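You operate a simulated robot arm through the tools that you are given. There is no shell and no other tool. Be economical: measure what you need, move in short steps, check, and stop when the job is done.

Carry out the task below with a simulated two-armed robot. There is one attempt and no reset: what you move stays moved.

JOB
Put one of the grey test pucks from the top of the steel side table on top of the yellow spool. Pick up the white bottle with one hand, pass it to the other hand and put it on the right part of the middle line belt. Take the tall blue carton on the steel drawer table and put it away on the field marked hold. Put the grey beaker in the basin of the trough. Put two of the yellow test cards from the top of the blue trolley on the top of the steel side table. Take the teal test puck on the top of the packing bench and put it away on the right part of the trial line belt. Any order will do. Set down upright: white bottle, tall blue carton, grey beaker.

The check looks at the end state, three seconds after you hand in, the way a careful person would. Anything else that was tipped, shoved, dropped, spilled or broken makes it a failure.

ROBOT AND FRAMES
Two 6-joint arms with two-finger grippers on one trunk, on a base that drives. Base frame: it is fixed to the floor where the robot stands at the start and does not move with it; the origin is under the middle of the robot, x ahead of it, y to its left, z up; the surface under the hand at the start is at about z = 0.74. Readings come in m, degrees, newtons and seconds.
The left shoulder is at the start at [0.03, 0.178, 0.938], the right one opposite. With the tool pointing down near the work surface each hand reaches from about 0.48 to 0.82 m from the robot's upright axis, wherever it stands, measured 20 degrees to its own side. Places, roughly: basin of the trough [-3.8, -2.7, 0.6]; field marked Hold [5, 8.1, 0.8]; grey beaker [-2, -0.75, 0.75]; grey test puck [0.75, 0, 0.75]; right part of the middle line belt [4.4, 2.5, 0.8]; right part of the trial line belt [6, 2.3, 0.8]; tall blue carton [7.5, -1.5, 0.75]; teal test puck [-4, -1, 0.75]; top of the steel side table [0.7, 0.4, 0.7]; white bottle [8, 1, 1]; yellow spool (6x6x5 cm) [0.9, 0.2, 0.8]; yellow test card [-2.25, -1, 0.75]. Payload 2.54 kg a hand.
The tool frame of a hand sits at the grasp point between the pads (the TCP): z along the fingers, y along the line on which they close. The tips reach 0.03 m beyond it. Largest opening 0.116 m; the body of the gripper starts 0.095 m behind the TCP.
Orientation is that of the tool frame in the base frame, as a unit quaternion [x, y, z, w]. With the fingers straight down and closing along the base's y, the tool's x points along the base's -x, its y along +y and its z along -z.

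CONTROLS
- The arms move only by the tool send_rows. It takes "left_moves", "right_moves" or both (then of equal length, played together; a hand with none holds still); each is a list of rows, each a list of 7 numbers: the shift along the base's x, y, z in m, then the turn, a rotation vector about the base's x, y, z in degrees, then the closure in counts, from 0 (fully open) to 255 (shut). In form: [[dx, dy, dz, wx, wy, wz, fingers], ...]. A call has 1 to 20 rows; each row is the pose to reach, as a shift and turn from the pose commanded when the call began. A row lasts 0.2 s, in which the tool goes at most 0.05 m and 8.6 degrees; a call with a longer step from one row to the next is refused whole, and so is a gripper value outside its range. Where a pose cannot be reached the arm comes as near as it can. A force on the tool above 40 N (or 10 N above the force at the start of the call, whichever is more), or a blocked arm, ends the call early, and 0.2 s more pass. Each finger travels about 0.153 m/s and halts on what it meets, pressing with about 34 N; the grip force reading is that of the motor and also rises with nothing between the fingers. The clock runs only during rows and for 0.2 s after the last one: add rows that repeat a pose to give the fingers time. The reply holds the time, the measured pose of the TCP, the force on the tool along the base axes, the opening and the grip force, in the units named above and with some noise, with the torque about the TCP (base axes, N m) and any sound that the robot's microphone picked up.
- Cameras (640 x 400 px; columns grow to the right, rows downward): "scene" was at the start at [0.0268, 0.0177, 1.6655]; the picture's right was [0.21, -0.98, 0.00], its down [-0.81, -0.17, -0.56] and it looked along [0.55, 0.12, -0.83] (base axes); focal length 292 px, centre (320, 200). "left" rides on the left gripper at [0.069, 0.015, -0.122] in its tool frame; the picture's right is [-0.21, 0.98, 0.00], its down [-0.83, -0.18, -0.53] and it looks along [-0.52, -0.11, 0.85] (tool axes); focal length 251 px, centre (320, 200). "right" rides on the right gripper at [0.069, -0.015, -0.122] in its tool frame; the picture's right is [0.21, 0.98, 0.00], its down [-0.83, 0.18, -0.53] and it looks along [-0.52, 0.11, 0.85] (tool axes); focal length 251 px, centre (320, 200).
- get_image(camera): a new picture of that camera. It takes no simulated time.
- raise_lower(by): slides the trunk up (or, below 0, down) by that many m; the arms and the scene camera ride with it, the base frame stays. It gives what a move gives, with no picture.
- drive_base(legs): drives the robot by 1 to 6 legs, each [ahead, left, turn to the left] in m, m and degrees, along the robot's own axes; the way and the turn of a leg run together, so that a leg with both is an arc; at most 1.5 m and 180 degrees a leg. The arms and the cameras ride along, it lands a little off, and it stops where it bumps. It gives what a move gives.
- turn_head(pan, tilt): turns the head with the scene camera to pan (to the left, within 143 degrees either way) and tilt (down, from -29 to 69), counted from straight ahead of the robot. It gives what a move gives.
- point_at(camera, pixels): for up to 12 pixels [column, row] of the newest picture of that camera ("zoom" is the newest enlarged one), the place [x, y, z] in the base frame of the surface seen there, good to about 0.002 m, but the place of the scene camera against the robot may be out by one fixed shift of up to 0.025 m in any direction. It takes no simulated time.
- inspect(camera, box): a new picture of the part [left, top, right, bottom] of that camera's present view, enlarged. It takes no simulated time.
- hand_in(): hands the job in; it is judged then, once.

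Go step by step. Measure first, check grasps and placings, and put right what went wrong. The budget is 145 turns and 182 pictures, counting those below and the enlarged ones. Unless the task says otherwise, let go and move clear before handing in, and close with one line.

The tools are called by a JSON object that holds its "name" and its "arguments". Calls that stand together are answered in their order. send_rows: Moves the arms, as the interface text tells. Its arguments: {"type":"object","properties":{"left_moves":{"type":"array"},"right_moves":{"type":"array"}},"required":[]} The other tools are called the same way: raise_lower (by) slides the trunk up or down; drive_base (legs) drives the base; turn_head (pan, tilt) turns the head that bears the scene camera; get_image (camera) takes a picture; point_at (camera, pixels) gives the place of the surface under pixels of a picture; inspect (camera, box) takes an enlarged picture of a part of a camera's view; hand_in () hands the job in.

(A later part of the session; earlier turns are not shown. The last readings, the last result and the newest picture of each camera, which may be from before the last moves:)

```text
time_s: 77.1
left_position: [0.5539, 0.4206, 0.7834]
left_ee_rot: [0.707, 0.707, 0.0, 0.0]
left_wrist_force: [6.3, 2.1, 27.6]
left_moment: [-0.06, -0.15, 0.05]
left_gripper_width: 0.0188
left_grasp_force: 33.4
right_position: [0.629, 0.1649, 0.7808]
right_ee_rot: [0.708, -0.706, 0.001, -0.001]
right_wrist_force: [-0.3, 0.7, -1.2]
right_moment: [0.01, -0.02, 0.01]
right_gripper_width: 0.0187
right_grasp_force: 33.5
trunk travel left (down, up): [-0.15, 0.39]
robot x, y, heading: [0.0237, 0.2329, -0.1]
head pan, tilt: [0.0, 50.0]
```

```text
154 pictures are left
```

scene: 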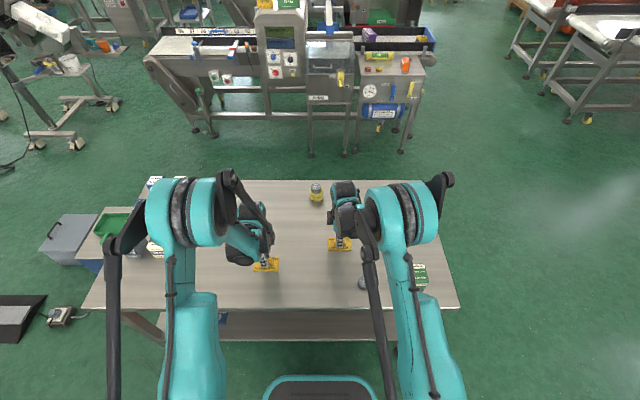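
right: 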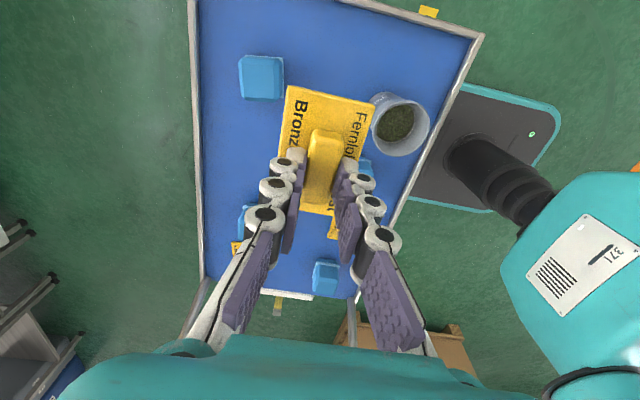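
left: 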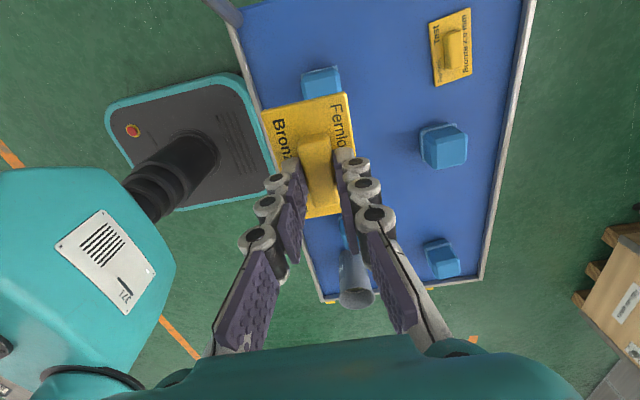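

The left card already presses on the table (27 N), and the right is just at it. I ease the left up 3 mm, open both hands gently and lift away.

{"name": "send_rows", "arguments": {"left_moves": [[0, 0, 0.003, 0, 0, 0, 255], [0, 0, 0.003, 0, 0, 0, 200], [0, 0, 0.003, 0, 0, 0, 140], [0, 0, 0.003, 0, 0, 0, 120], [0, 0, 0.04, 0, 0, 0, 120], [0, 0, 0.09, 0, 0, 0, 120], [0, 0, 0.14, 0, 0, 0, 120], [0, 0, 0.19, 0, 0, 0, 120], [0, 0, 0.24, 0, 0, 0, 120]], "right_moves": [[0, 0, -0.001, 0, 0, 0, 255], [0, 0, -0.001, 0, 0, 0, 200], [0, 0, -0.001, 0, 0, 0, 140], [0, 0, -0.001, 0, 0, 0, 120], [0, 0, 0.04, 0, 0, 0, 120], [0, 0, 0.09, 0, 0, 0, 120], [0, 0, 0.14, 0, 0, 0, 120], [0, -0.02, 0.18, 0, 0, 0, 120], [0, -0.04, 0.22, 0, 0, 0, 120]]}}

{"name": "get_image", "arguments": {"camera": "scene"}}

{"name": "get_image", "arguments": {"camera": "left"}}

{"name": "get_image", "arguments": {"camera": "right"}}

```text
time_s: 79.1
left_position: [0.5501, 0.4215, 1.0239]
left_ee_rot: [0.707, 0.707, 0.0, 0.001]
left_wrist_force: [-0.5, 0.2, 0.3]
left_moment: [0.05, -0.03, -0.06]
left_gripper_width: 0.0616
left_grasp_force: 0.1
right_position: [0.6288, 0.1281, 1.0036]
right_ee_rot: [-0.707, 0.707, 0.0, 0.001]
right_wrist_force: [-0.2, -1.1, 0.2]
right_moment: [0.02, -0.02, 0.04]
right_gripper_width: 0.0612
right_grasp_force: 0.0
trunk travel left (down, up): [-0.15, 0.39]
robot x, y, heading: [0.0213, 0.2355, 0.1]
head pan, tilt: [0.0, 50.0]
```

```text
153 pictures are left
```

scene: 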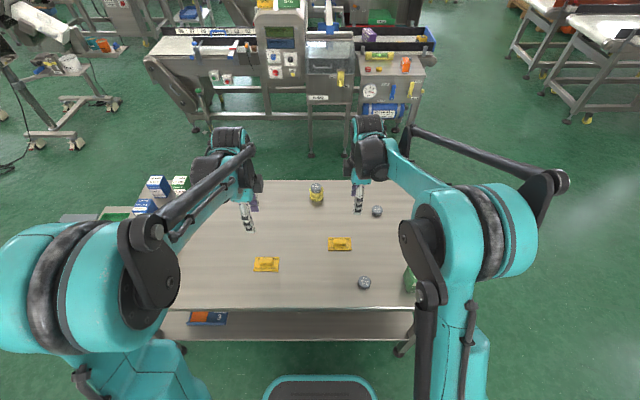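

```text
152 pictures are left
```

left: 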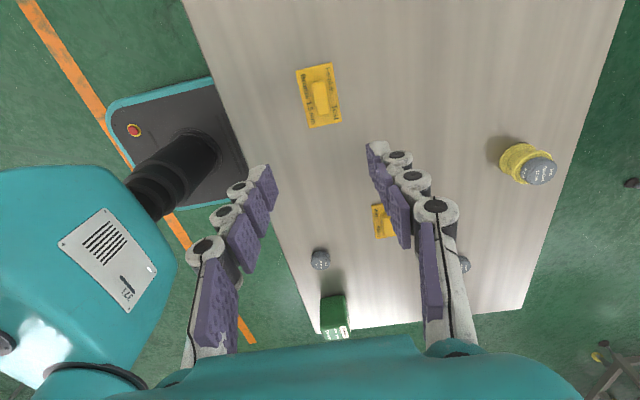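

```text
151 pictures are left
```

right: 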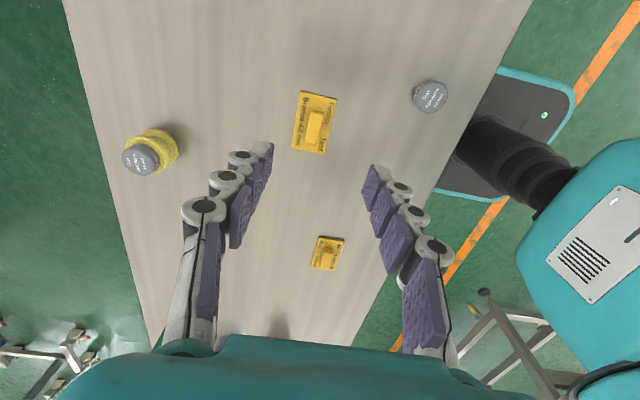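

Both cards lie flat on the table, and the spool and pucks are undisturbed. I turn the hands back to closing sideways, then return to the trolley for the beaker.

{"name": "send_rows", "arguments": {"left_moves": [[0, 0, 0, 0, 0, 8.2, 100], [0, 0, 0, 0, 0, 16.4, 60], [0, 0, 0, 0, 0, 24.6, 0], [0, 0, 0, 0, 0, 32.8, 0], [0, 0, 0, 0, 0, 41, 0], [0, 0, 0, 0, 0, 49.2, 0], [0, 0, 0, 0, 0, 57.4, 0], [0, 0, 0, 0, 0, 65.6, 0], [0, 0, 0, 0, 0, 73.8, 0], [0, 0, 0, 0, 0, 82, 0], [0, 0, 0, 0, 0, 90, 0]], "right_moves": [[-0.01, -0.02, 0.01, 0, 0, -8.2, 100], [-0.02, -0.04, 0.02, 0, 0, -16.4, 60], [-0.03, -0.06, 0.03, 0, 0, -24.6, 0], [-0.04, -0.06, 0.04, 0, 0, -32.8, 0], [-0.04, -0.06, 0.04, 0, 0, -41, 0], [-0.04, -0.06, 0.04, 0, 0, -49.2, 0], [-0.04, -0.06, 0.04, 0, 0, -57.4, 0], [-0.04, -0.06, 0.04, 0, 0, -65.6, 0], [-0.04, -0.06, 0.04, 0, 0, -73.8, 0], [-0.04, -0.06, 0.04, 0, 0, -82, 0], [-0.04, -0.06, 0.04, 0, 0, -90, 0]]}}

{"name": "drive_base", "arguments": {"legs": [[-0.75, 0, 0], [0, 0, 180], [0, 1.21, 0], [0.7, 0, 0]]}}

{"name": "get_image", "arguments": {"camera": "scene"}}

{"name": "get_image", "arguments": {"camera": "right"}}

```text
time_s: 81.5
left_position: [0.5539, 0.4212, 1.0211]
left_ee_rot: [0.0, 1.0, 0.0, 0.0]
left_wrist_force: [0.6, 0.2, 0.3]
left_moment: [0.01, -0.03, 0.03]
left_gripper_width: 0.116
left_grasp_force: 0.1
right_position: [0.5903, 0.069, 1.0413]
right_ee_rot: [0.002, 1.0, 0.0, 0.0]
right_wrist_force: [0.4, 0.3, -0.1]
right_moment: [-0.02, 0.04, 0.05]
right_gripper_width: 0.116
right_grasp_force: 0.1
trunk travel left (down, up): [-0.15, 0.39]
robot x, y, heading: [0.0213, 0.2384, 0.2]
head pan, tilt: [0.0, 50.0]
```

```text
time_s: 102.0
left_position: [-1.9725, -1.1384, 1.0211]
left_ee_rot: [1.0, -0.009, 0.0, 0.0]
left_wrist_force: [-0.8, -0.2, -0.4]
left_moment: [0.0, -0.04, -0.01]
left_gripper_width: 0.1158
left_grasp_force: 0.0
right_position: [-2.0037, -0.7839, 1.0399]
right_ee_rot: [1.0, -0.01, 0.001, -0.001]
right_wrist_force: [0.0, 0.7, -0.3]
right_moment: [0.01, -0.02, -0.01]
right_gripper_width: 0.1163
right_grasp_force: 0.0
trunk travel left (down, up): [-0.15, 0.39]
robot x, y, heading: [-1.4422, -0.9661, 178.9]
head pan, tilt: [0.0, 50.0]
```

```text
150 pictures are left
```

scene: 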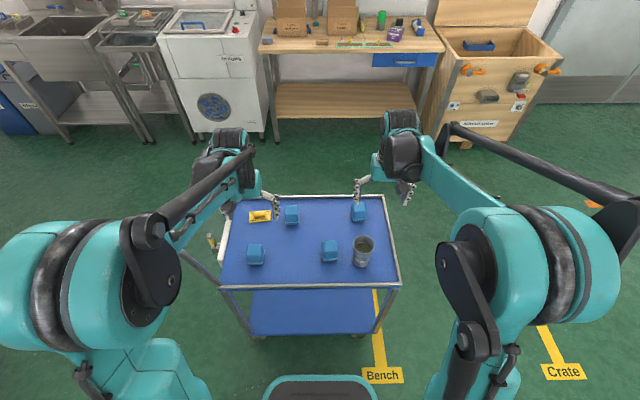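

```text
149 pictures are left
```

right: 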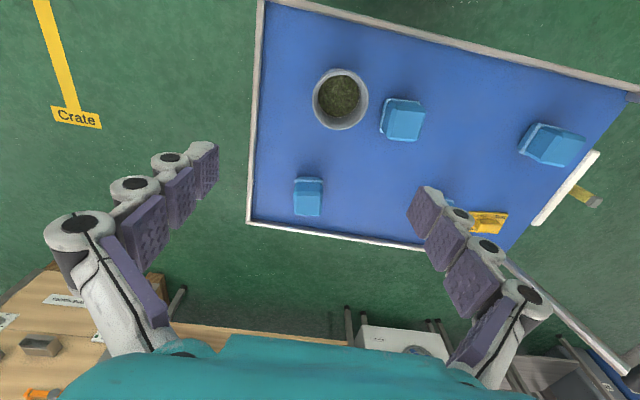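

The beaker's rim is at about (340,98) in the right view, with a blue box beside it at (403,120). I measure the rim and the gap.

{"name": "point_at", "arguments": {"camera": "right", "pixels": [[315, 98], [366, 103], [340, 71], [337, 126], [340, 98], [382, 122], [385, 101], [380, 135], [310, 180], [360, 90]]}}

{"name": "inspect", "arguments": {"camera": "right", "box": [290, 50, 440, 150]}}

{"name": "inspect", "arguments": {"camera": "scene", "box": [310, 210, 410, 280]}}

```text
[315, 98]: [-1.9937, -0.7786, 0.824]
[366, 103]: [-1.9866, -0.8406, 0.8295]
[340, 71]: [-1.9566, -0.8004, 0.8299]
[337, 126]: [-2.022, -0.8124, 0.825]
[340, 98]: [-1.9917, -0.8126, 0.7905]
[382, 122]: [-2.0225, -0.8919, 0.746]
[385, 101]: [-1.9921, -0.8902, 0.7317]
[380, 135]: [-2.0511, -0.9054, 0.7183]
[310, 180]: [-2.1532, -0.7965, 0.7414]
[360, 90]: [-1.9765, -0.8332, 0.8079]
```

```text
4.00 times, centred on (365, 100) of right
```

zoom: 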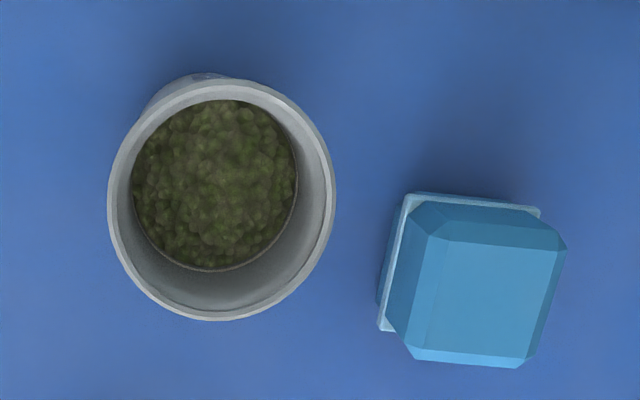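

```text
5.71 times, centred on (360, 245) of scene
```

zoom: 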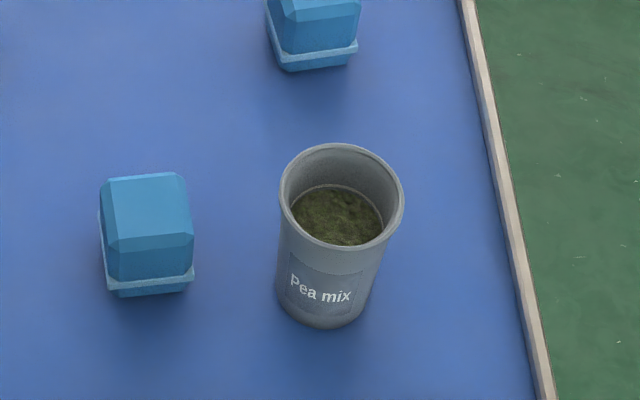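

Beaker rim centre is (-1.989,-0.81), z 0.83, radius 0.034, with a 4 cm gap to the box. I descend with a 0.096 m opening to TCP z 0.773, grip and lift.

{"name": "send_rows", "arguments": {"right_moves": [[0.007, -0.013, -0.04, 0, 0, 0, 44], [0.0145, -0.026, -0.08, 0, 0, 0, 44], [0.0145, -0.026, -0.12, 0, 0, 0, 44], [0.0145, -0.026, -0.16, 0, 0, 0, 44], [0.0145, -0.026, -0.2, 0, 0, 0, 44], [0.0145, -0.026, -0.24, 0, 0, 0, 44], [0.0145, -0.026, -0.267, 0, 0, 0, 44], [0.0145, -0.026, -0.267, 0, 0, 0, 44], [0.0145, -0.026, -0.267, 0, 0, 0, 80], [0.0145, -0.026, -0.267, 0, 0, 0, 120], [0.0145, -0.026, -0.267, 0, 0, 0, 160], [0.0145, -0.026, -0.267, 0, 0, 0, 200], [0.0145, -0.026, -0.267, 0, 0, 0, 200]]}}

{"name": "get_image", "arguments": {"camera": "right"}}

```text
time_s: 104.8
left_position: [-1.9719, -1.1372, 1.0214]
left_ee_rot: [1.0, -0.01, 0.001, 0.0]
left_wrist_force: [-0.4, -0.1, 1.3]
left_moment: [-0.03, -0.01, -0.02]
left_gripper_width: 0.116
left_grasp_force: 0.0
right_position: [-1.9875, -0.8109, 0.773]
right_ee_rot: [1.0, -0.011, 0.001, 0.0]
right_wrist_force: [0.6, 0.7, -0.7]
right_moment: [0.0, 0.03, -0.03]
right_gripper_width: 0.058
right_grasp_force: 33.6
trunk travel left (down, up): [-0.15, 0.39]
robot x, y, heading: [-1.4406, -0.962, 179.0]
head pan, tilt: [0.0, 50.0]
```

```text
146 pictures are left
```

right: 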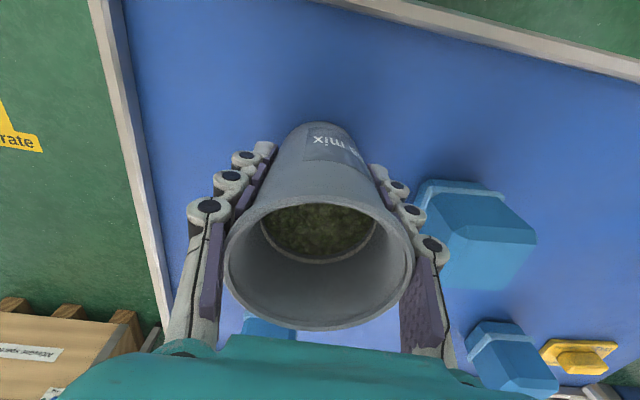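

The beaker is gripped (width 0.058). I lift it slowly, back off a little and look toward the trough and the bench.

{"name": "send_rows", "arguments": {"right_moves": [[0, 0, 0.015, 0, 0, 0, 200], [0, 0, 0.04, 0, 0, 0, 200], [0, 0, 0.07, 0, 0, 0, 200], [0, 0, 0.1, 0, 0, 0, 200], [0, 0, 0.14, 0, 0, 0, 200], [0, 0, 0.18, 0, 0, 0, 200], [0, 0, 0.22, 0, 0, 0, 200], [0.02, 0, 0.25, 0, 0, 0, 200], [0.04, 0, 0.26, 0, 0, 0, 200]]}}

{"name": "drive_base", "arguments": {"legs": [[-0.4, 0, 0]]}}

{"name": "turn_head", "arguments": {"pan": 30, "tilt": 25}}

{"name": "get_image", "arguments": {"camera": "scene"}}

{"name": "get_image", "arguments": {"camera": "right"}}

```text
time_s: 106.8
left_position: [-1.9728, -1.1359, 1.0219]
left_ee_rot: [1.0, -0.009, 0.0, 0.0]
left_wrist_force: [0.2, -0.1, 0.7]
left_moment: [0.01, 0.02, 0.01]
left_gripper_width: 0.1164
left_grasp_force: 0.0
right_position: [-1.9466, -0.8096, 1.0346]
right_ee_rot: [1.0, -0.009, -0.001, 0.0]
right_wrist_force: [-0.3, 0.6, -1.8]
right_moment: [0.01, -0.02, 0.03]
right_gripper_width: 0.058
right_grasp_force: 33.7
trunk travel left (down, up): [-0.15, 0.39]
robot x, y, heading: [-1.4393, -0.9612, 178.9]
head pan, tilt: [0.0, 50.0]
```

```text
time_s: 109.3
left_position: [-1.5773, -1.1451, 1.0219]
left_ee_rot: [1.0, -0.008, -0.001, 0.0]
left_wrist_force: [1.1, -0.5, -0.2]
left_moment: [0.01, 0.03, 0.01]
left_gripper_width: 0.116
left_grasp_force: 0.0
right_position: [-1.5526, -0.8172, 1.0338]
right_ee_rot: [1.0, -0.008, 0.001, 0.0]
right_wrist_force: [-0.1, -0.7, -2.4]
right_moment: [-0.02, 0.01, -0.02]
right_gripper_width: 0.0579
right_grasp_force: 34.3
trunk travel left (down, up): [-0.15, 0.39]
robot x, y, heading: [-1.0503, -0.968, 179.1]
head pan, tilt: [0.0, 50.0]
```

```text
time_s: 110.3
left_position: [-1.5785, -1.1447, 1.0212]
left_ee_rot: [1.0, -0.008, 0.0, 0.0]
left_wrist_force: [1.3, -0.1, 0.1]
left_moment: [0.0, -0.01, 0.01]
left_gripper_width: 0.1158
left_grasp_force: 0.1
right_position: [-1.5538, -0.8172, 1.0351]
right_ee_rot: [1.0, -0.007, 0.0, -0.001]
right_wrist_force: [-0.5, 0.0, -2.4]
right_moment: [0.02, 0.01, -0.03]
right_gripper_width: 0.0582
right_grasp_force: 33.7
trunk travel left (down, up): [-0.15, 0.39]
robot x, y, heading: [-1.0451, -0.9666, 179.0]
head pan, tilt: [30.0, 25.0]
```

```text
145 pictures are left
```

scene: 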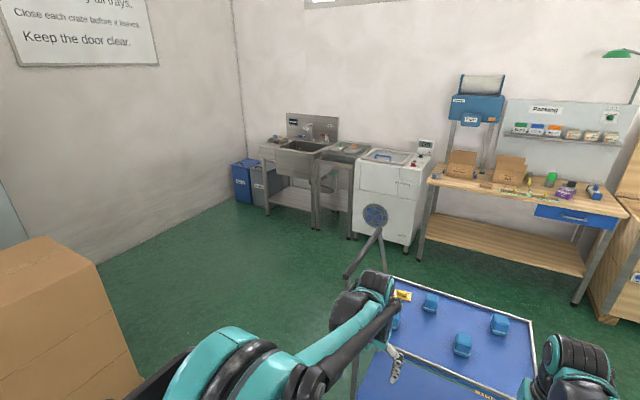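

```text
144 pictures are left
```

right: 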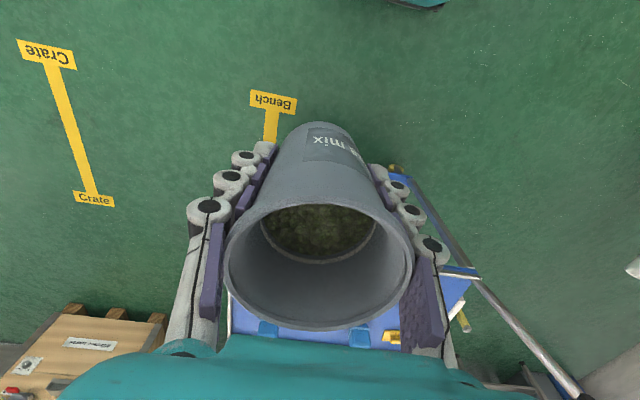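

The trough basin is seen at (305,150) beside the drain table and washer. I measure the places around the route.

{"name": "point_at", "arguments": {"camera": "scene", "pixels": [[280, 148], [318, 151], [305, 145], [318, 228], [268, 214], [260, 158], [342, 160], [353, 238], [408, 250], [378, 232], [348, 268], [230, 200]]}}

{"name": "inspect", "arguments": {"camera": "scene", "box": [240, 100, 400, 200]}}

```text
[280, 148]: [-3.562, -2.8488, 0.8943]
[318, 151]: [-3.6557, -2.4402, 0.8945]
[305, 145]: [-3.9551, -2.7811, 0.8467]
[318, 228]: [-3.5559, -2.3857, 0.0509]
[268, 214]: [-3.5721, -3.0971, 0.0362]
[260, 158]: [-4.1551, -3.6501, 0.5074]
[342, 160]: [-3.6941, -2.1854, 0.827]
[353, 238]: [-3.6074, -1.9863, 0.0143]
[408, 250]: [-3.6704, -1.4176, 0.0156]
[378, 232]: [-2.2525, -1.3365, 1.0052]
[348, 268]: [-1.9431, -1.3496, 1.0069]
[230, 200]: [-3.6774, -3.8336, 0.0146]
```

```text
4.00 times, centred on (320, 150) of scene
```

zoom: 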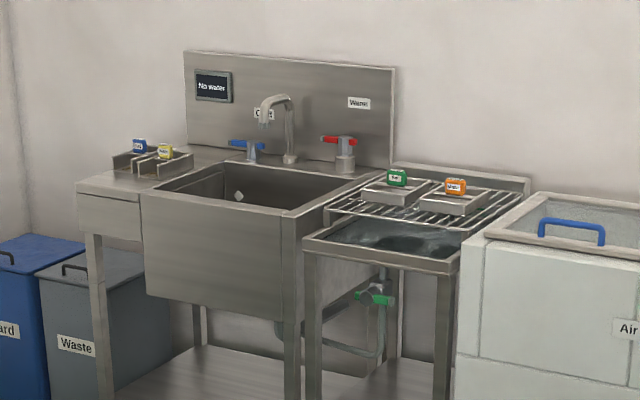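

The trough front is at x -3.56 with its rim at z 0.894; the trolley handle reaches y -1.36 and the pallet y -2.33. I drive diagonally through the gap, stopping short of the trough.

{"name": "drive_base", "arguments": {"legs": [[0, 0.6, 1], [0.75, 0.35, 0], [0.75, 0.35, 0], [0.1, 0.58, 0]]}}

{"name": "turn_head", "arguments": {"pan": 0, "tilt": 40}}

{"name": "get_image", "arguments": {"camera": "scene"}}

```text
time_s: 124.6
left_position: [-3.1938, -3.0033, 1.0214]
left_ee_rot: [1.0, -0.005, 0.0, -0.001]
left_wrist_force: [0.4, 0.1, -0.4]
left_moment: [0.01, 0.0, -0.01]
left_gripper_width: 0.1159
left_grasp_force: 0.0
right_position: [-3.1702, -2.6748, 1.0331]
right_ee_rot: [1.0, -0.006, 0.0, 0.001]
right_wrist_force: [0.0, -0.1, -2.4]
right_moment: [0.04, 0.03, 0.02]
right_gripper_width: 0.0579
right_grasp_force: 33.8
trunk travel left (down, up): [-0.15, 0.39]
robot x, y, heading: [-2.6649, -2.8256, 179.4]
head pan, tilt: [30.0, 25.0]
```

```text
time_s: 125.5
left_position: [-3.1934, -3.0027, 1.0218]
left_ee_rot: [1.0, -0.006, 0.0, 0.0]
left_wrist_force: [-0.2, 0.2, -0.3]
left_moment: [-0.01, -0.02, 0.0]
left_gripper_width: 0.116
left_grasp_force: 0.2
right_position: [-3.1706, -2.6738, 1.0346]
right_ee_rot: [1.0, -0.005, 0.0, 0.0]
right_wrist_force: [0.1, -0.2, -2.4]
right_moment: [0.02, -0.01, 0.02]
right_gripper_width: 0.0579
right_grasp_force: 33.6
trunk travel left (down, up): [-0.15, 0.39]
robot x, y, heading: [-2.6647, -2.8206, 179.2]
head pan, tilt: [0.0, 40.0]
```

```text
142 pictures are left
```

scene: 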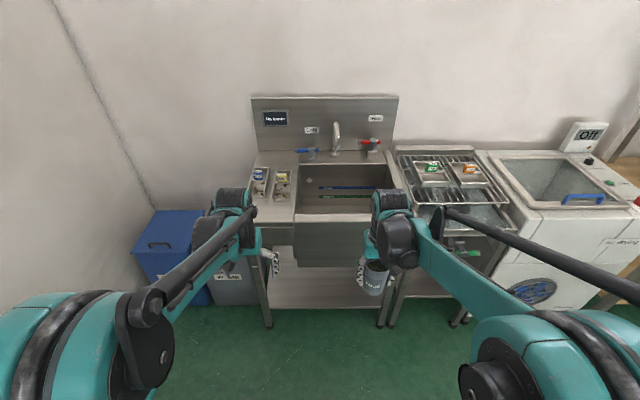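

The basin lies ahead at about (340,200), with the tap spout at (337,135). I measure its edges and floor.

{"name": "point_at", "arguments": {"camera": "scene", "pixels": [[297, 215], [360, 217], [300, 165], [392, 165], [345, 205], [345, 190], [337, 148], [337, 124], [260, 175], [283, 180], [345, 175], [432, 166]]}}

{"name": "inspect", "arguments": {"camera": "scene", "box": [240, 90, 440, 240]}}

```text
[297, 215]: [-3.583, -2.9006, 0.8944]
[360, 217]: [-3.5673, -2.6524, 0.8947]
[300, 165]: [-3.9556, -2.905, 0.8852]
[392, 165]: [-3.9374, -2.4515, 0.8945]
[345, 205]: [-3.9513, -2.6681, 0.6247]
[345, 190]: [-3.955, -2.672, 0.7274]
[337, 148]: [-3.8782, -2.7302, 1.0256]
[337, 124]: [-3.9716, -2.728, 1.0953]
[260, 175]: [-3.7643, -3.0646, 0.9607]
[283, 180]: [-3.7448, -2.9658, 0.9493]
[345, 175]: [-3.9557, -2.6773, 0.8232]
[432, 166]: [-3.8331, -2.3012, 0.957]
```

```text
2.67 times, centred on (340, 165) of scene
```

zoom: 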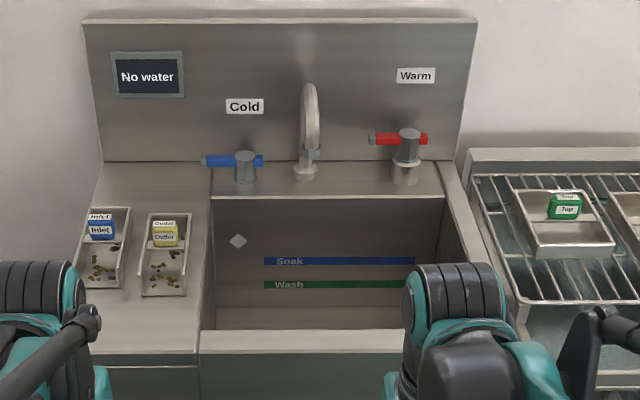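

The basin spans x -3.58..-3.955, y -2.90..-2.45. I lift the left hand clear of the trays, raise the trunk a little, and drive closer.

{"name": "send_rows", "arguments": {"left_moves": [[0.02, 0, 0.04, 0, 0, 0, 0], [0.04, 0, 0.08, 0, 0, 0, 0], [0.04, 0, 0.12, 0, 0, 0, 0]]}}

{"name": "raise_lower", "arguments": {"by": 0.06}}

{"name": "drive_base", "arguments": {"legs": [[0.47, 0, 0.6]]}}

{"name": "get_image", "arguments": {"camera": "right"}}

{"name": "get_image", "arguments": {"camera": "scene"}}

```text
time_s: 126.3
left_position: [-3.1526, -2.9989, 1.1408]
left_ee_rot: [1.0, -0.006, -0.001, 0.0]
left_wrist_force: [-0.7, 0.4, 0.2]
left_moment: [-0.01, 0.0, 0.01]
left_gripper_width: 0.1162
left_grasp_force: 0.0
right_position: [-3.17, -2.6752, 1.0334]
right_ee_rot: [1.0, -0.006, 0.0, 0.001]
right_wrist_force: [0.5, 0.0, -2.2]
right_moment: [-0.02, 0.0, 0.01]
right_gripper_width: 0.058
right_grasp_force: 34.2
trunk travel left (down, up): [-0.15, 0.39]
robot x, y, heading: [-2.6638, -2.821, 179.4]
head pan, tilt: [0.0, 40.0]
```

```text
time_s: 127.3
left_position: [-3.1516, -2.9993, 1.2009]
left_ee_rot: [1.0, -0.005, 0.0, 0.0]
left_wrist_force: [-0.3, -0.2, 0.1]
left_moment: [0.0, 0.0, 0.01]
left_gripper_width: 0.1162
left_grasp_force: 0.0
right_position: [-3.171, -2.6746, 1.094]
right_ee_rot: [1.0, -0.004, 0.0, 0.0]
right_wrist_force: [0.5, 0.2, -3.2]
right_moment: [-0.01, 0.02, -0.01]
right_gripper_width: 0.058
right_grasp_force: 34.3
trunk travel left (down, up): [-0.21, 0.33]
robot x, y, heading: [-2.6648, -2.8215, 179.4]
head pan, tilt: [0.0, 40.0]
```

```text
time_s: 130.2
left_position: [-3.6245, -3.0053, 1.2]
left_ee_rot: [1.0, 0.003, 0.0, 0.0]
left_wrist_force: [-1.3, 0.2, -0.8]
left_moment: [0.0, -0.03, -0.01]
left_gripper_width: 0.116
left_grasp_force: 0.1
right_position: [-3.6484, -2.6809, 1.0934]
right_ee_rot: [1.0, 0.002, -0.001, 0.0]
right_wrist_force: [0.2, -0.2, -2.7]
right_moment: [0.0, -0.03, -0.02]
right_gripper_width: 0.0577
right_grasp_force: 34.2
trunk travel left (down, up): [-0.21, 0.33]
robot x, y, heading: [-3.1356, -2.8208, -179.9]
head pan, tilt: [0.0, 40.0]
```

```text
140 pictures are left
```

right: 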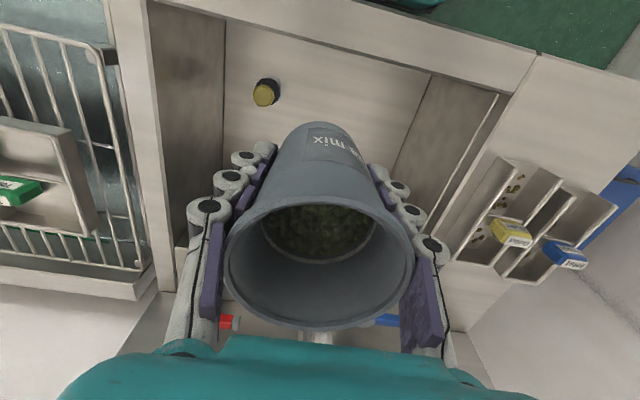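

```text
139 pictures are left
```

scene: 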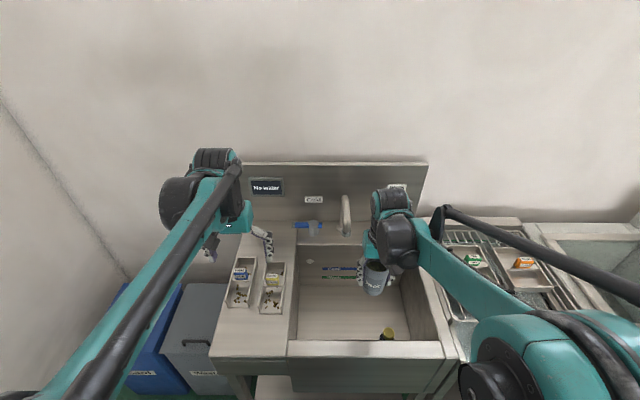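

A yellow-black knob (scene 387,333) stands in the basin near the robot's side. I measure it and the floor to place clear of it.

{"name": "point_at", "arguments": {"camera": "right", "pixels": [[263, 96], [270, 80], [250, 130], [350, 90], [410, 110], [240, 150], [420, 150], [225, 30], [300, 50], [200, 200], [270, 120]]}}

{"name": "point_at", "arguments": {"camera": "scene", "pixels": [[387, 333], [340, 300], [340, 330], [300, 340], [430, 340], [347, 230], [347, 200], [400, 190]]}}

```text
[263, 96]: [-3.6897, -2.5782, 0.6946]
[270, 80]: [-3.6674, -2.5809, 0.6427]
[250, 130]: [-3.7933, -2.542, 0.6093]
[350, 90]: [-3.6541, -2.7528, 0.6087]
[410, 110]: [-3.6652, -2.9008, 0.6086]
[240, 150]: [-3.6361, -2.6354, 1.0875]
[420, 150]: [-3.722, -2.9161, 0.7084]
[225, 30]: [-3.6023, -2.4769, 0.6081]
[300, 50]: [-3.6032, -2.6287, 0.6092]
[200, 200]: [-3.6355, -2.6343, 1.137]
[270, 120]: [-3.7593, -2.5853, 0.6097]
```

```text
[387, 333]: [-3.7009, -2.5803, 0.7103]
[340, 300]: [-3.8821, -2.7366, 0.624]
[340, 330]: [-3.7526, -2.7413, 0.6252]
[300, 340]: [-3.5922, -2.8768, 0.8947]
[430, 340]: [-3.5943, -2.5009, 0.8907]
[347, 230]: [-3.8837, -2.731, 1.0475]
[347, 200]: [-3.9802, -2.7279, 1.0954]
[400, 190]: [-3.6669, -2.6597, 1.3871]
```

The basin floor is at 0.609; the knob stands at (-3.69,-2.58). I place at (-3.725,-2.75): first halfway down, then a look.

{"name": "send_rows", "arguments": {"right_moves": [[-0.03, -0.025, 0, 0, 0, 0, 200], [-0.06, -0.05, 0, 0, 0, 0, 200], [-0.077, -0.069, 0, 0, 0, 0, 200], [-0.077, -0.069, -0.04, 0, 0, 0, 200], [-0.077, -0.069, -0.08, 0, 0, 0, 200], [-0.077, -0.069, -0.12, 0, 0, 0, 200], [-0.077, -0.069, -0.16, 0, 0, 0, 200], [-0.077, -0.069, -0.2, 0, 0, 0, 200], [-0.077, -0.069, -0.24, 0, 0, 0, 200], [-0.077, -0.069, -0.28, 0, 0, 0, 200], [-0.077, -0.069, -0.28, 0, 0, 0, 200]]}}

{"name": "get_image", "arguments": {"camera": "scene"}}

{"name": "get_image", "arguments": {"camera": "right"}}

{"name": "get_image", "arguments": {"camera": "left"}}

```text
time_s: 132.6
left_position: [-3.6246, -3.0059, 1.1997]
left_ee_rot: [1.0, 0.003, -0.001, 0.0]
left_wrist_force: [0.4, -0.3, -0.1]
left_moment: [0.0, 0.03, -0.01]
left_gripper_width: 0.1162
left_grasp_force: 0.0
right_position: [-3.7225, -2.7521, 0.813]
right_ee_rot: [1.0, 0.003, 0.0, 0.0]
right_wrist_force: [1.3, 0.1, -2.7]
right_moment: [-0.01, 0.0, 0.01]
right_gripper_width: 0.0579
right_grasp_force: 33.6
trunk travel left (down, up): [-0.21, 0.33]
robot x, y, heading: [-3.1353, -2.8235, -179.9]
head pan, tilt: [0.0, 40.0]
```

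```text
138 pictures are left
```

scene: 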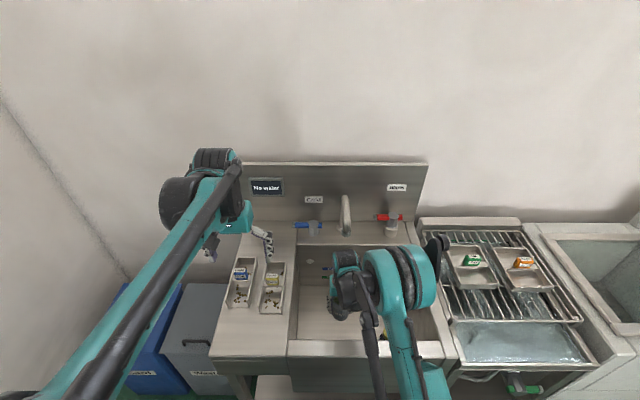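

```text
137 pictures are left
```

right: 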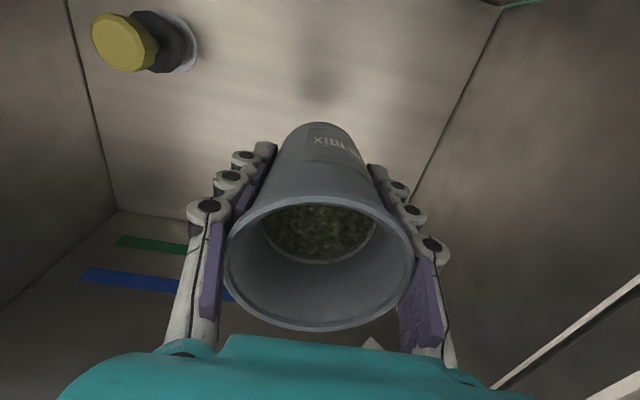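

```text
136 pictures are left
```

left: 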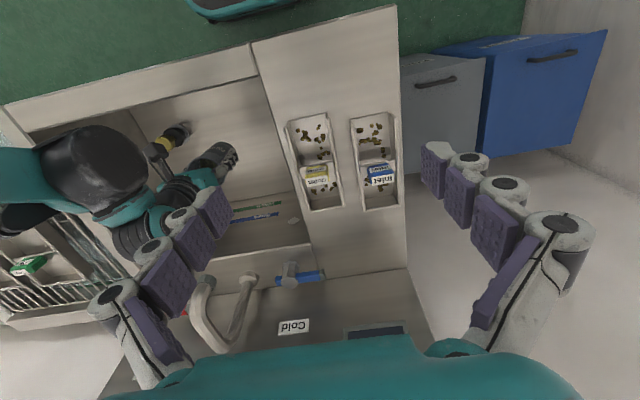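

Clear so far. I check how high the elbow and forearm are above the rim before going deeper.

{"name": "point_at", "arguments": {"camera": "scene", "pixels": [[400, 270], [430, 265], [440, 243], [350, 290], [345, 305], [385, 320], [410, 340]]}}

{"name": "point_at", "arguments": {"camera": "left", "pixels": [[90, 160], [150, 220], [185, 200], [160, 150], [20, 220]]}}

```text
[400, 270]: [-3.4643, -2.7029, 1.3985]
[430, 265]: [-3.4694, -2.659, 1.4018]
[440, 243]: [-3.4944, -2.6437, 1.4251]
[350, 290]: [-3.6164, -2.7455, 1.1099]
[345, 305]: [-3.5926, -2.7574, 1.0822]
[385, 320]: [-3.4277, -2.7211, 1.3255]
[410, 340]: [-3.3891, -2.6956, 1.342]
```

```text
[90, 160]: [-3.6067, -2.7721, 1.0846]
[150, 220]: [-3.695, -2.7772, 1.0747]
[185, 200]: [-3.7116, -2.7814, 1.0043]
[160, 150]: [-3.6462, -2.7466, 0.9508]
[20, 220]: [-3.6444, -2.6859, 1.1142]
```

The wrist might meet the front rim if I go straight down, so I shift 6 cm deeper into the basin while descending, then set down at TCP z 0.664.

{"name": "send_rows", "arguments": {"right_moves": [[-0.015, -0.008, -0.02, 0, 0, 0, 200], [-0.035, -0.015, -0.045, 0, 0, 0, 200], [-0.055, -0.018, -0.07, 0, 0, 0, 200], [-0.062, -0.018, -0.1, 0, 0, 0, 200], [-0.062, -0.018, -0.12, 0, 0, 0, 200], [-0.062, -0.018, -0.135, 0, 0, 0, 200], [-0.062, -0.018, -0.145, 0, 0, 0, 200], [-0.062, -0.018, -0.149, 0, 0, 0, 200], [-0.062, -0.018, -0.149, 0, 0, 0, 200]]}}

{"name": "get_image", "arguments": {"camera": "right"}}

{"name": "get_image", "arguments": {"camera": "left"}}

```text
time_s: 134.6
left_position: [-3.6234, -3.0051, 1.2007]
left_ee_rot: [1.0, 0.003, 0.0, 0.001]
left_wrist_force: [0.2, 0.4, -1.1]
left_moment: [-0.03, 0.0, -0.01]
left_gripper_width: 0.1161
left_grasp_force: 0.0
right_position: [-3.7792, -2.7679, 0.6782]
right_ee_rot: [1.0, 0.002, 0.0, 0.0]
right_wrist_force: [0.1, 1.0, -2.3]
right_moment: [0.0, 0.0, -0.02]
right_gripper_width: 0.0579
right_grasp_force: 33.9
right hand out of reach, approached as far as the arm can: row 7, 8, 9
trunk travel left (down, up): [-0.21, 0.33]
robot x, y, heading: [-3.1363, -2.821, -179.7]
head pan, tilt: [0.0, 40.0]
```

```text
135 pictures are left
```

right: 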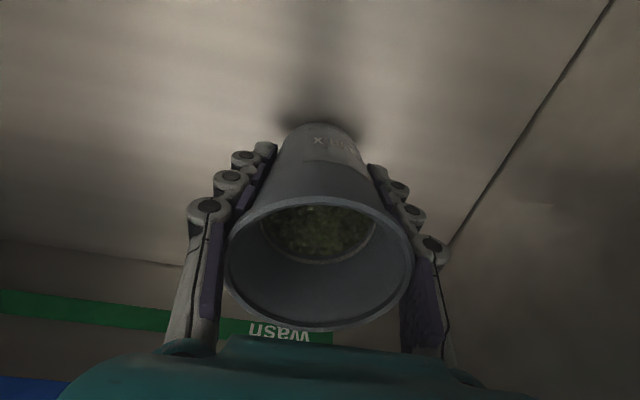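

```text
134 pictures are left
```

left: 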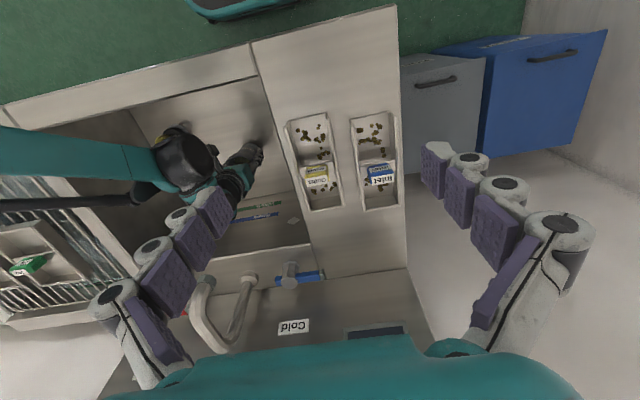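

The arm ended 14 mm short of the floor; the trunk can supply that. I check the forearm's height over the front rim first.

{"name": "point_at", "arguments": {"camera": "left", "pixels": [[100, 165], [60, 150], [130, 165], [60, 200], [100, 200], [140, 190], [60, 115]]}}

```text
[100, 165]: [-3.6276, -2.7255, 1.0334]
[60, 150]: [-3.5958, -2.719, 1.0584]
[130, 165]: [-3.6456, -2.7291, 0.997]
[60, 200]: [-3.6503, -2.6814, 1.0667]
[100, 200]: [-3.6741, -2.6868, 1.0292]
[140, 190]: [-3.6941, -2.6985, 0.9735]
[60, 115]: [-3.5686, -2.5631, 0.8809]
```

The forearm passes about 8 cm above the rim, so lowering the trunk 13 mm is safe.

{"name": "raise_lower", "arguments": {"by": -0.0135}}

```text
time_s: 135.2
left_position: [-3.6248, -3.0055, 1.1864]
left_ee_rot: [1.0, 0.003, 0.0, 0.0]
left_wrist_force: [0.6, 0.4, -0.4]
left_moment: [-0.01, -0.01, -0.01]
left_gripper_width: 0.1162
left_grasp_force: 0.0
right_position: [-3.7789, -2.7661, 0.6647]
right_ee_rot: [1.0, 0.002, 0.0, -0.001]
right_wrist_force: [-0.1, 0.3, -2.6]
right_moment: [0.01, -0.01, 0.0]
right_gripper_width: 0.0578
right_grasp_force: 34.3
trunk travel left (down, up): [-0.196, 0.344]
robot x, y, heading: [-3.1374, -2.8212, -179.6]
head pan, tilt: [0.0, 40.0]
```

Bottom is about 2 mm over the floor. I lower that, open slowly, and rise straight up.

{"name": "raise_lower", "arguments": {"by": -0.002}}

{"name": "send_rows", "arguments": {"right_moves": [[0, 0, 0, 0, 0, 0, 150], [0, 0, 0, 0, 0, 0, 110], [0, 0, 0, 0, 0, 0, 60], [0, 0, 0, 0, 0, 0, 30], [0, 0, 0.03, 0, 0, 0, 30], [0, 0, 0.06, 0, 0, 0, 30], [0, 0, 0.1, 0, 0, 0, 30], [0, 0, 0.14, 0, 0, 0, 30], [0.02, 0, 0.18, 0, 0, 0, 30], [0.04, 0, 0.22, 0, 0, 0, 30], [0.06, 0, 0.26, 0, 0, 0, 30], [0.06, 0, 0.3, 0, 0, 0, 30], [0.06, 0, 0.34, 0, 0, 0, 30], [0.06, 0, 0.38, 0, 0, 0, 30], [0.06, 0, 0.41, 0, 0, 0, 30]]}}

{"name": "get_image", "arguments": {"camera": "right"}}

{"name": "get_image", "arguments": {"camera": "scene"}}

```text
time_s: 135.7
left_position: [-3.6247, -3.0078, 1.1838]
left_ee_rot: [1.0, 0.002, -0.001, 0.001]
left_wrist_force: [0.3, 0.4, -0.6]
left_moment: [-0.02, 0.01, -0.01]
left_gripper_width: 0.1162
left_grasp_force: 0.1
right_position: [-3.7787, -2.7669, 0.6615]
right_ee_rot: [1.0, 0.002, 0.0, 0.0]
right_wrist_force: [1.1, 0.6, -0.6]
right_moment: [0.01, -0.01, -0.02]
right_gripper_width: 0.0581
right_grasp_force: 34.3
trunk travel left (down, up): [-0.194, 0.346]
robot x, y, heading: [-3.1392, -2.8224, -179.5]
head pan, tilt: [0.0, 40.0]
```

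```text
time_s: 138.9
left_position: [-3.6247, -3.0069, 1.1851]
left_ee_rot: [1.0, 0.002, -0.001, 0.0]
left_wrist_force: [-0.9, 0.3, -0.5]
left_moment: [0.03, -0.02, -0.03]
left_gripper_width: 0.1157
left_grasp_force: 0.1
right_position: [-3.7172, -2.7663, 1.0736]
right_ee_rot: [1.0, 0.002, -0.001, 0.0]
right_wrist_force: [-1.1, -0.1, 1.0]
right_moment: [0.0, -0.03, -0.01]
right_gripper_width: 0.1026
right_grasp_force: 0.1
trunk travel left (down, up): [-0.194, 0.346]
robot x, y, heading: [-3.1362, -2.8181, -180.0]
head pan, tilt: [0.0, 40.0]
```

```text
133 pictures are left
```

right: 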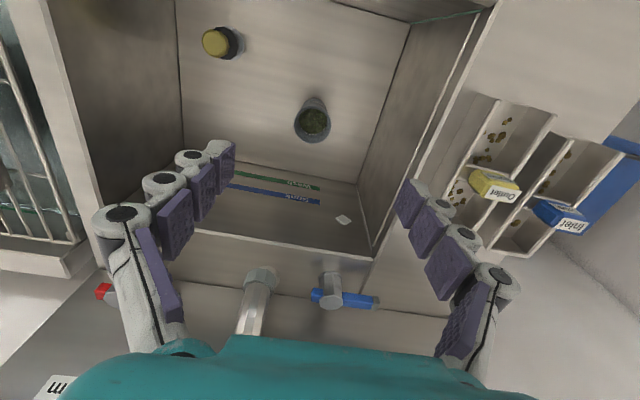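

```text
132 pictures are left
```

scene: 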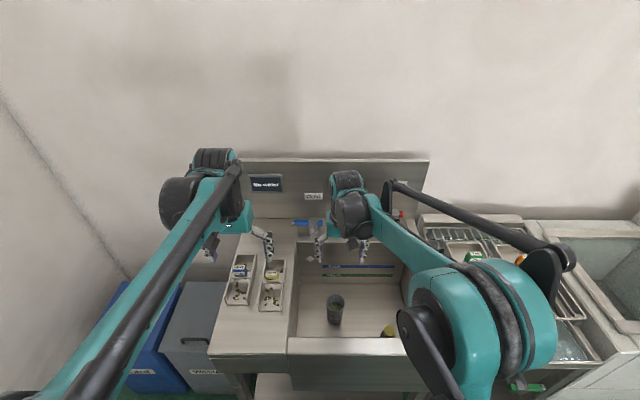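

The beaker stands upright on the basin floor (313,122 in the right view). I back off and slide right along toward the packing bench, then look at it.

{"name": "drive_base", "arguments": {"legs": [[-0.3, 0, 0], [0, -0.8, 0]]}}

{"name": "turn_head", "arguments": {"pan": -35, "tilt": 30}}

{"name": "get_image", "arguments": {"camera": "scene"}}

```text
time_s: 144.8
left_position: [-3.3261, -2.2037, 1.1847]
left_ee_rot: [1.0, -0.003, 0.0, 0.0]
left_wrist_force: [0.1, 0.3, 0.5]
left_moment: [-0.01, 0.05, 0.0]
left_gripper_width: 0.1159
left_grasp_force: 0.1
right_position: [-3.4157, -1.9609, 1.0723]
right_ee_rot: [1.0, -0.003, 0.0, 0.0]
right_wrist_force: [0.2, -0.5, -0.9]
right_moment: [-0.01, 0.0, 0.0]
right_gripper_width: 0.1021
right_grasp_force: 0.1
trunk travel left (down, up): [-0.194, 0.346]
robot x, y, heading: [-2.8387, -2.0261, 179.6]
head pan, tilt: [0.0, 40.0]
```

```text
time_s: 145.8
left_position: [-3.3258, -2.2037, 1.1856]
left_ee_rot: [1.0, -0.003, 0.001, 0.0]
left_wrist_force: [-0.4, 0.1, -0.8]
left_moment: [0.01, -0.02, 0.05]
left_gripper_width: 0.1162
left_grasp_force: 0.0
right_position: [-3.4164, -1.9617, 1.0723]
right_ee_rot: [1.0, -0.003, 0.0, 0.0]
right_wrist_force: [-0.9, 0.5, 0.3]
right_moment: [-0.01, 0.03, -0.03]
right_gripper_width: 0.1021
right_grasp_force: 0.0
trunk travel left (down, up): [-0.194, 0.346]
robot x, y, heading: [-2.8358, -2.0249, 179.9]
head pan, tilt: [-35.0, 30.0]
```

```text
131 pictures are left
```

scene: 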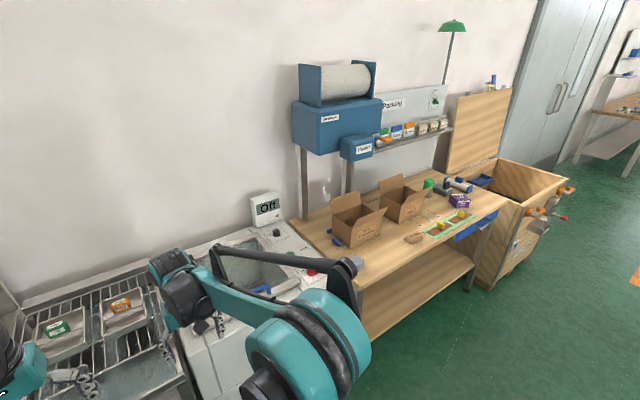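

The packing bench is in view with cartons (355,220; 403,200) and small things. I enlarge it to find the teal puck.

{"name": "inspect", "arguments": {"camera": "scene", "box": [300, 160, 520, 290]}}

{"name": "point_at", "arguments": {"camera": "scene", "pixels": [[505, 204], [358, 262], [420, 252], [475, 290], [335, 210], [403, 195], [345, 150], [345, 100], [540, 210], [375, 340]]}}

```text
2.91 times, centred on (410, 225) of scene
```

zoom: 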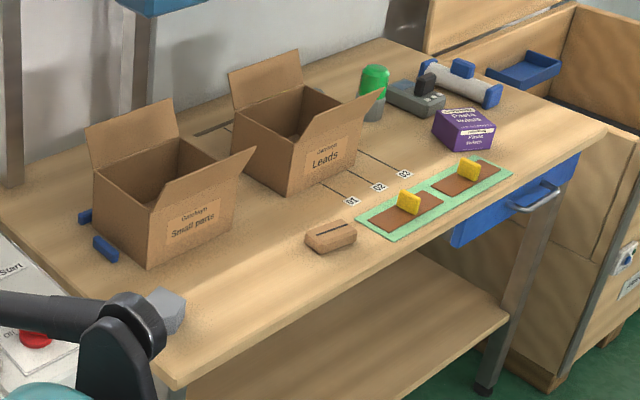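

```text
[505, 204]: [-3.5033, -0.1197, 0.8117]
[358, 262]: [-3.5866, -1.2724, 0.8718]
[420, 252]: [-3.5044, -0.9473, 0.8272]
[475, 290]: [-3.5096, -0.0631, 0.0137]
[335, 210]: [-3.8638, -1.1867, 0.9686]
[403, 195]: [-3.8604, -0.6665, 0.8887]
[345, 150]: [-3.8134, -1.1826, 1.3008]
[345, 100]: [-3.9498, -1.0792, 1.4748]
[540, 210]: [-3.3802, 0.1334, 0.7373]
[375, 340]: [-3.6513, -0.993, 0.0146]
```

The puck is not in sight; it may be behind the cartons. I slide right to stand in front of the bench and look in.

{"name": "drive_base", "arguments": {"legs": [[0, -1.0, 0]]}}

{"name": "turn_head", "arguments": {"pan": 0, "tilt": 30}}

{"name": "get_image", "arguments": {"camera": "scene"}}

{"name": "get_image", "arguments": {"camera": "left"}}

```text
time_s: 151.0
left_position: [-3.3268, -1.2011, 1.1846]
left_ee_rot: [1.0, 0.005, 0.0, -0.001]
left_wrist_force: [0.4, 0.1, -0.3]
left_moment: [-0.02, -0.01, 0.01]
left_gripper_width: 0.1157
left_grasp_force: 0.1
right_position: [-3.421, -0.9623, 1.0728]
right_ee_rot: [1.0, 0.005, 0.0, 0.0]
right_wrist_force: [0.6, -0.3, -0.7]
right_moment: [-0.01, 0.01, -0.01]
right_gripper_width: 0.1024
right_grasp_force: 0.0
trunk travel left (down, up): [-0.194, 0.346]
robot x, y, heading: [-2.8387, -1.0151, -179.3]
head pan, tilt: [-35.0, 30.0]
```

```text
time_s: 152.1
left_position: [-3.3256, -1.2011, 1.185]
left_ee_rot: [1.0, 0.006, 0.0, 0.001]
left_wrist_force: [-0.2, 0.5, 0.1]
left_moment: [0.0, 0.02, 0.01]
left_gripper_width: 0.1162
left_grasp_force: 0.1
right_position: [-3.4206, -0.962, 1.0727]
right_ee_rot: [1.0, 0.005, 0.0, 0.001]
right_wrist_force: [0.2, 0.2, -0.1]
right_moment: [0.0, 0.0, 0.02]
right_gripper_width: 0.1023
right_grasp_force: 0.1
trunk travel left (down, up): [-0.194, 0.346]
robot x, y, heading: [-2.841, -1.0122, -179.5]
head pan, tilt: [0.0, 30.0]
```

```text
129 pictures are left
```

scene: 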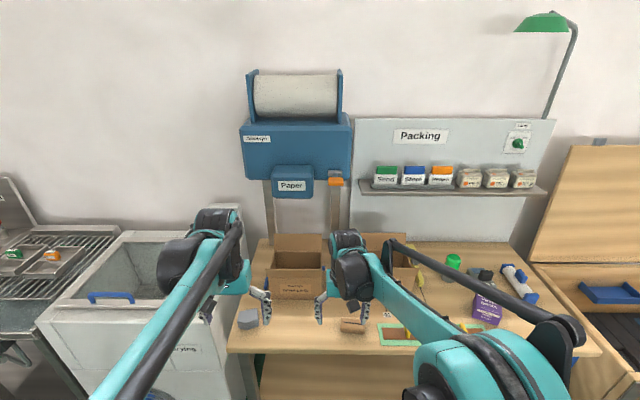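

```text
128 pictures are left
```

left: 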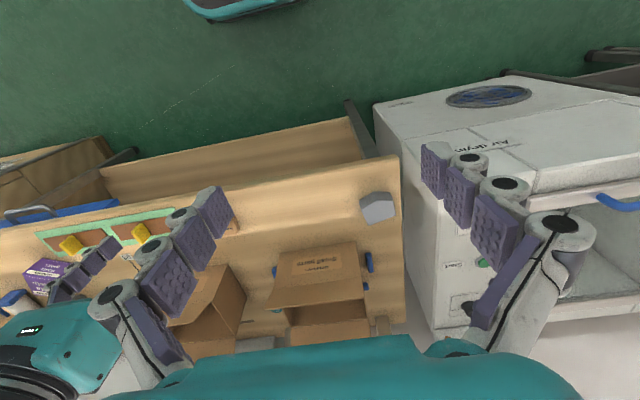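

No teal puck is visible yet; only a grey block at (248,318). I raise the trunk to see behind and into the cartons.

{"name": "raise_lower", "arguments": {"by": 0.33}}

{"name": "turn_head", "arguments": {"pan": 0, "tilt": 42}}

{"name": "get_image", "arguments": {"camera": "scene"}}

{"name": "get_image", "arguments": {"camera": "right"}}

{"name": "get_image", "arguments": {"camera": "left"}}

```text
time_s: 155.3
left_position: [-3.325, -1.2021, 1.5149]
left_ee_rot: [1.0, 0.004, 0.001, 0.001]
left_wrist_force: [-0.6, 0.7, -0.6]
left_moment: [-0.02, -0.01, 0.0]
left_gripper_width: 0.1159
left_grasp_force: 0.2
right_position: [-3.4199, -0.9626, 1.4021]
right_ee_rot: [1.0, 0.006, -0.001, 0.0]
right_wrist_force: [-0.2, -0.6, 0.3]
right_moment: [-0.01, -0.02, 0.01]
right_gripper_width: 0.1024
right_grasp_force: 0.2
trunk travel left (down, up): [-0.525, 0.015]
robot x, y, heading: [-2.8429, -1.0147, -179.5]
head pan, tilt: [0.0, 30.0]
```

```text
time_s: 156.0
left_position: [-3.3249, -1.2023, 1.5141]
left_ee_rot: [1.0, 0.005, -0.001, 0.0]
left_wrist_force: [-0.4, 0.1, 0.0]
left_moment: [0.01, -0.03, 0.03]
left_gripper_width: 0.1159
left_grasp_force: 0.2
right_position: [-3.4203, -0.9618, 1.4025]
right_ee_rot: [1.0, 0.006, 0.0, 0.0]
right_wrist_force: [0.1, -0.7, -0.1]
right_moment: [-0.01, -0.01, 0.0]
right_gripper_width: 0.1021
right_grasp_force: 0.0
trunk travel left (down, up): [-0.525, 0.015]
robot x, y, heading: [-2.8385, -1.0194, -179.4]
head pan, tilt: [0.0, 42.0]
```

```text
127 pictures are left
```

scene: 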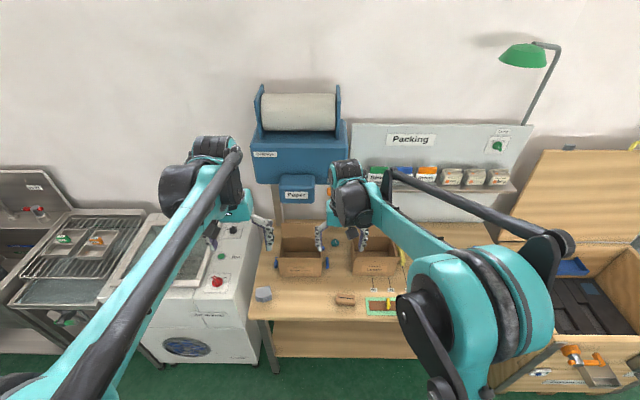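

```text
126 pictures are left
```

right: 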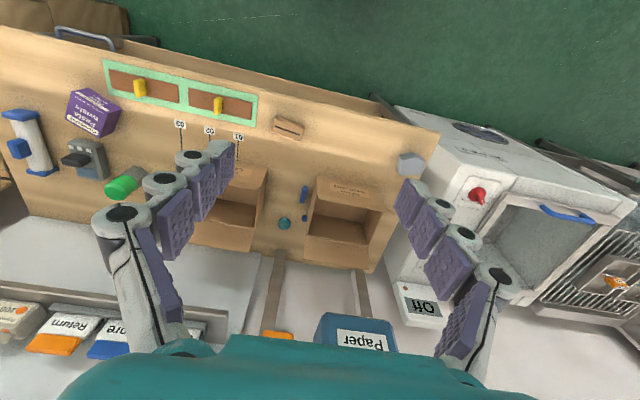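

```text
125 pictures are left
```

left: 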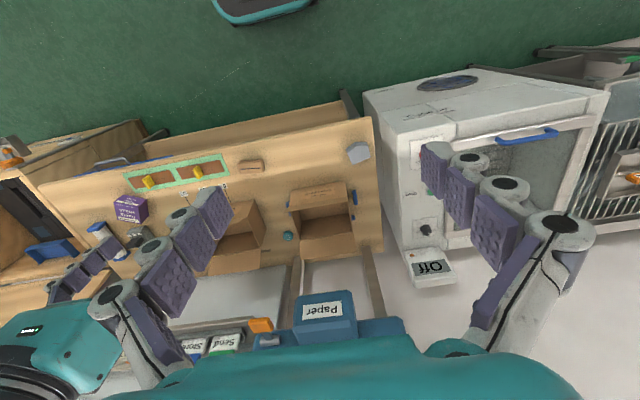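

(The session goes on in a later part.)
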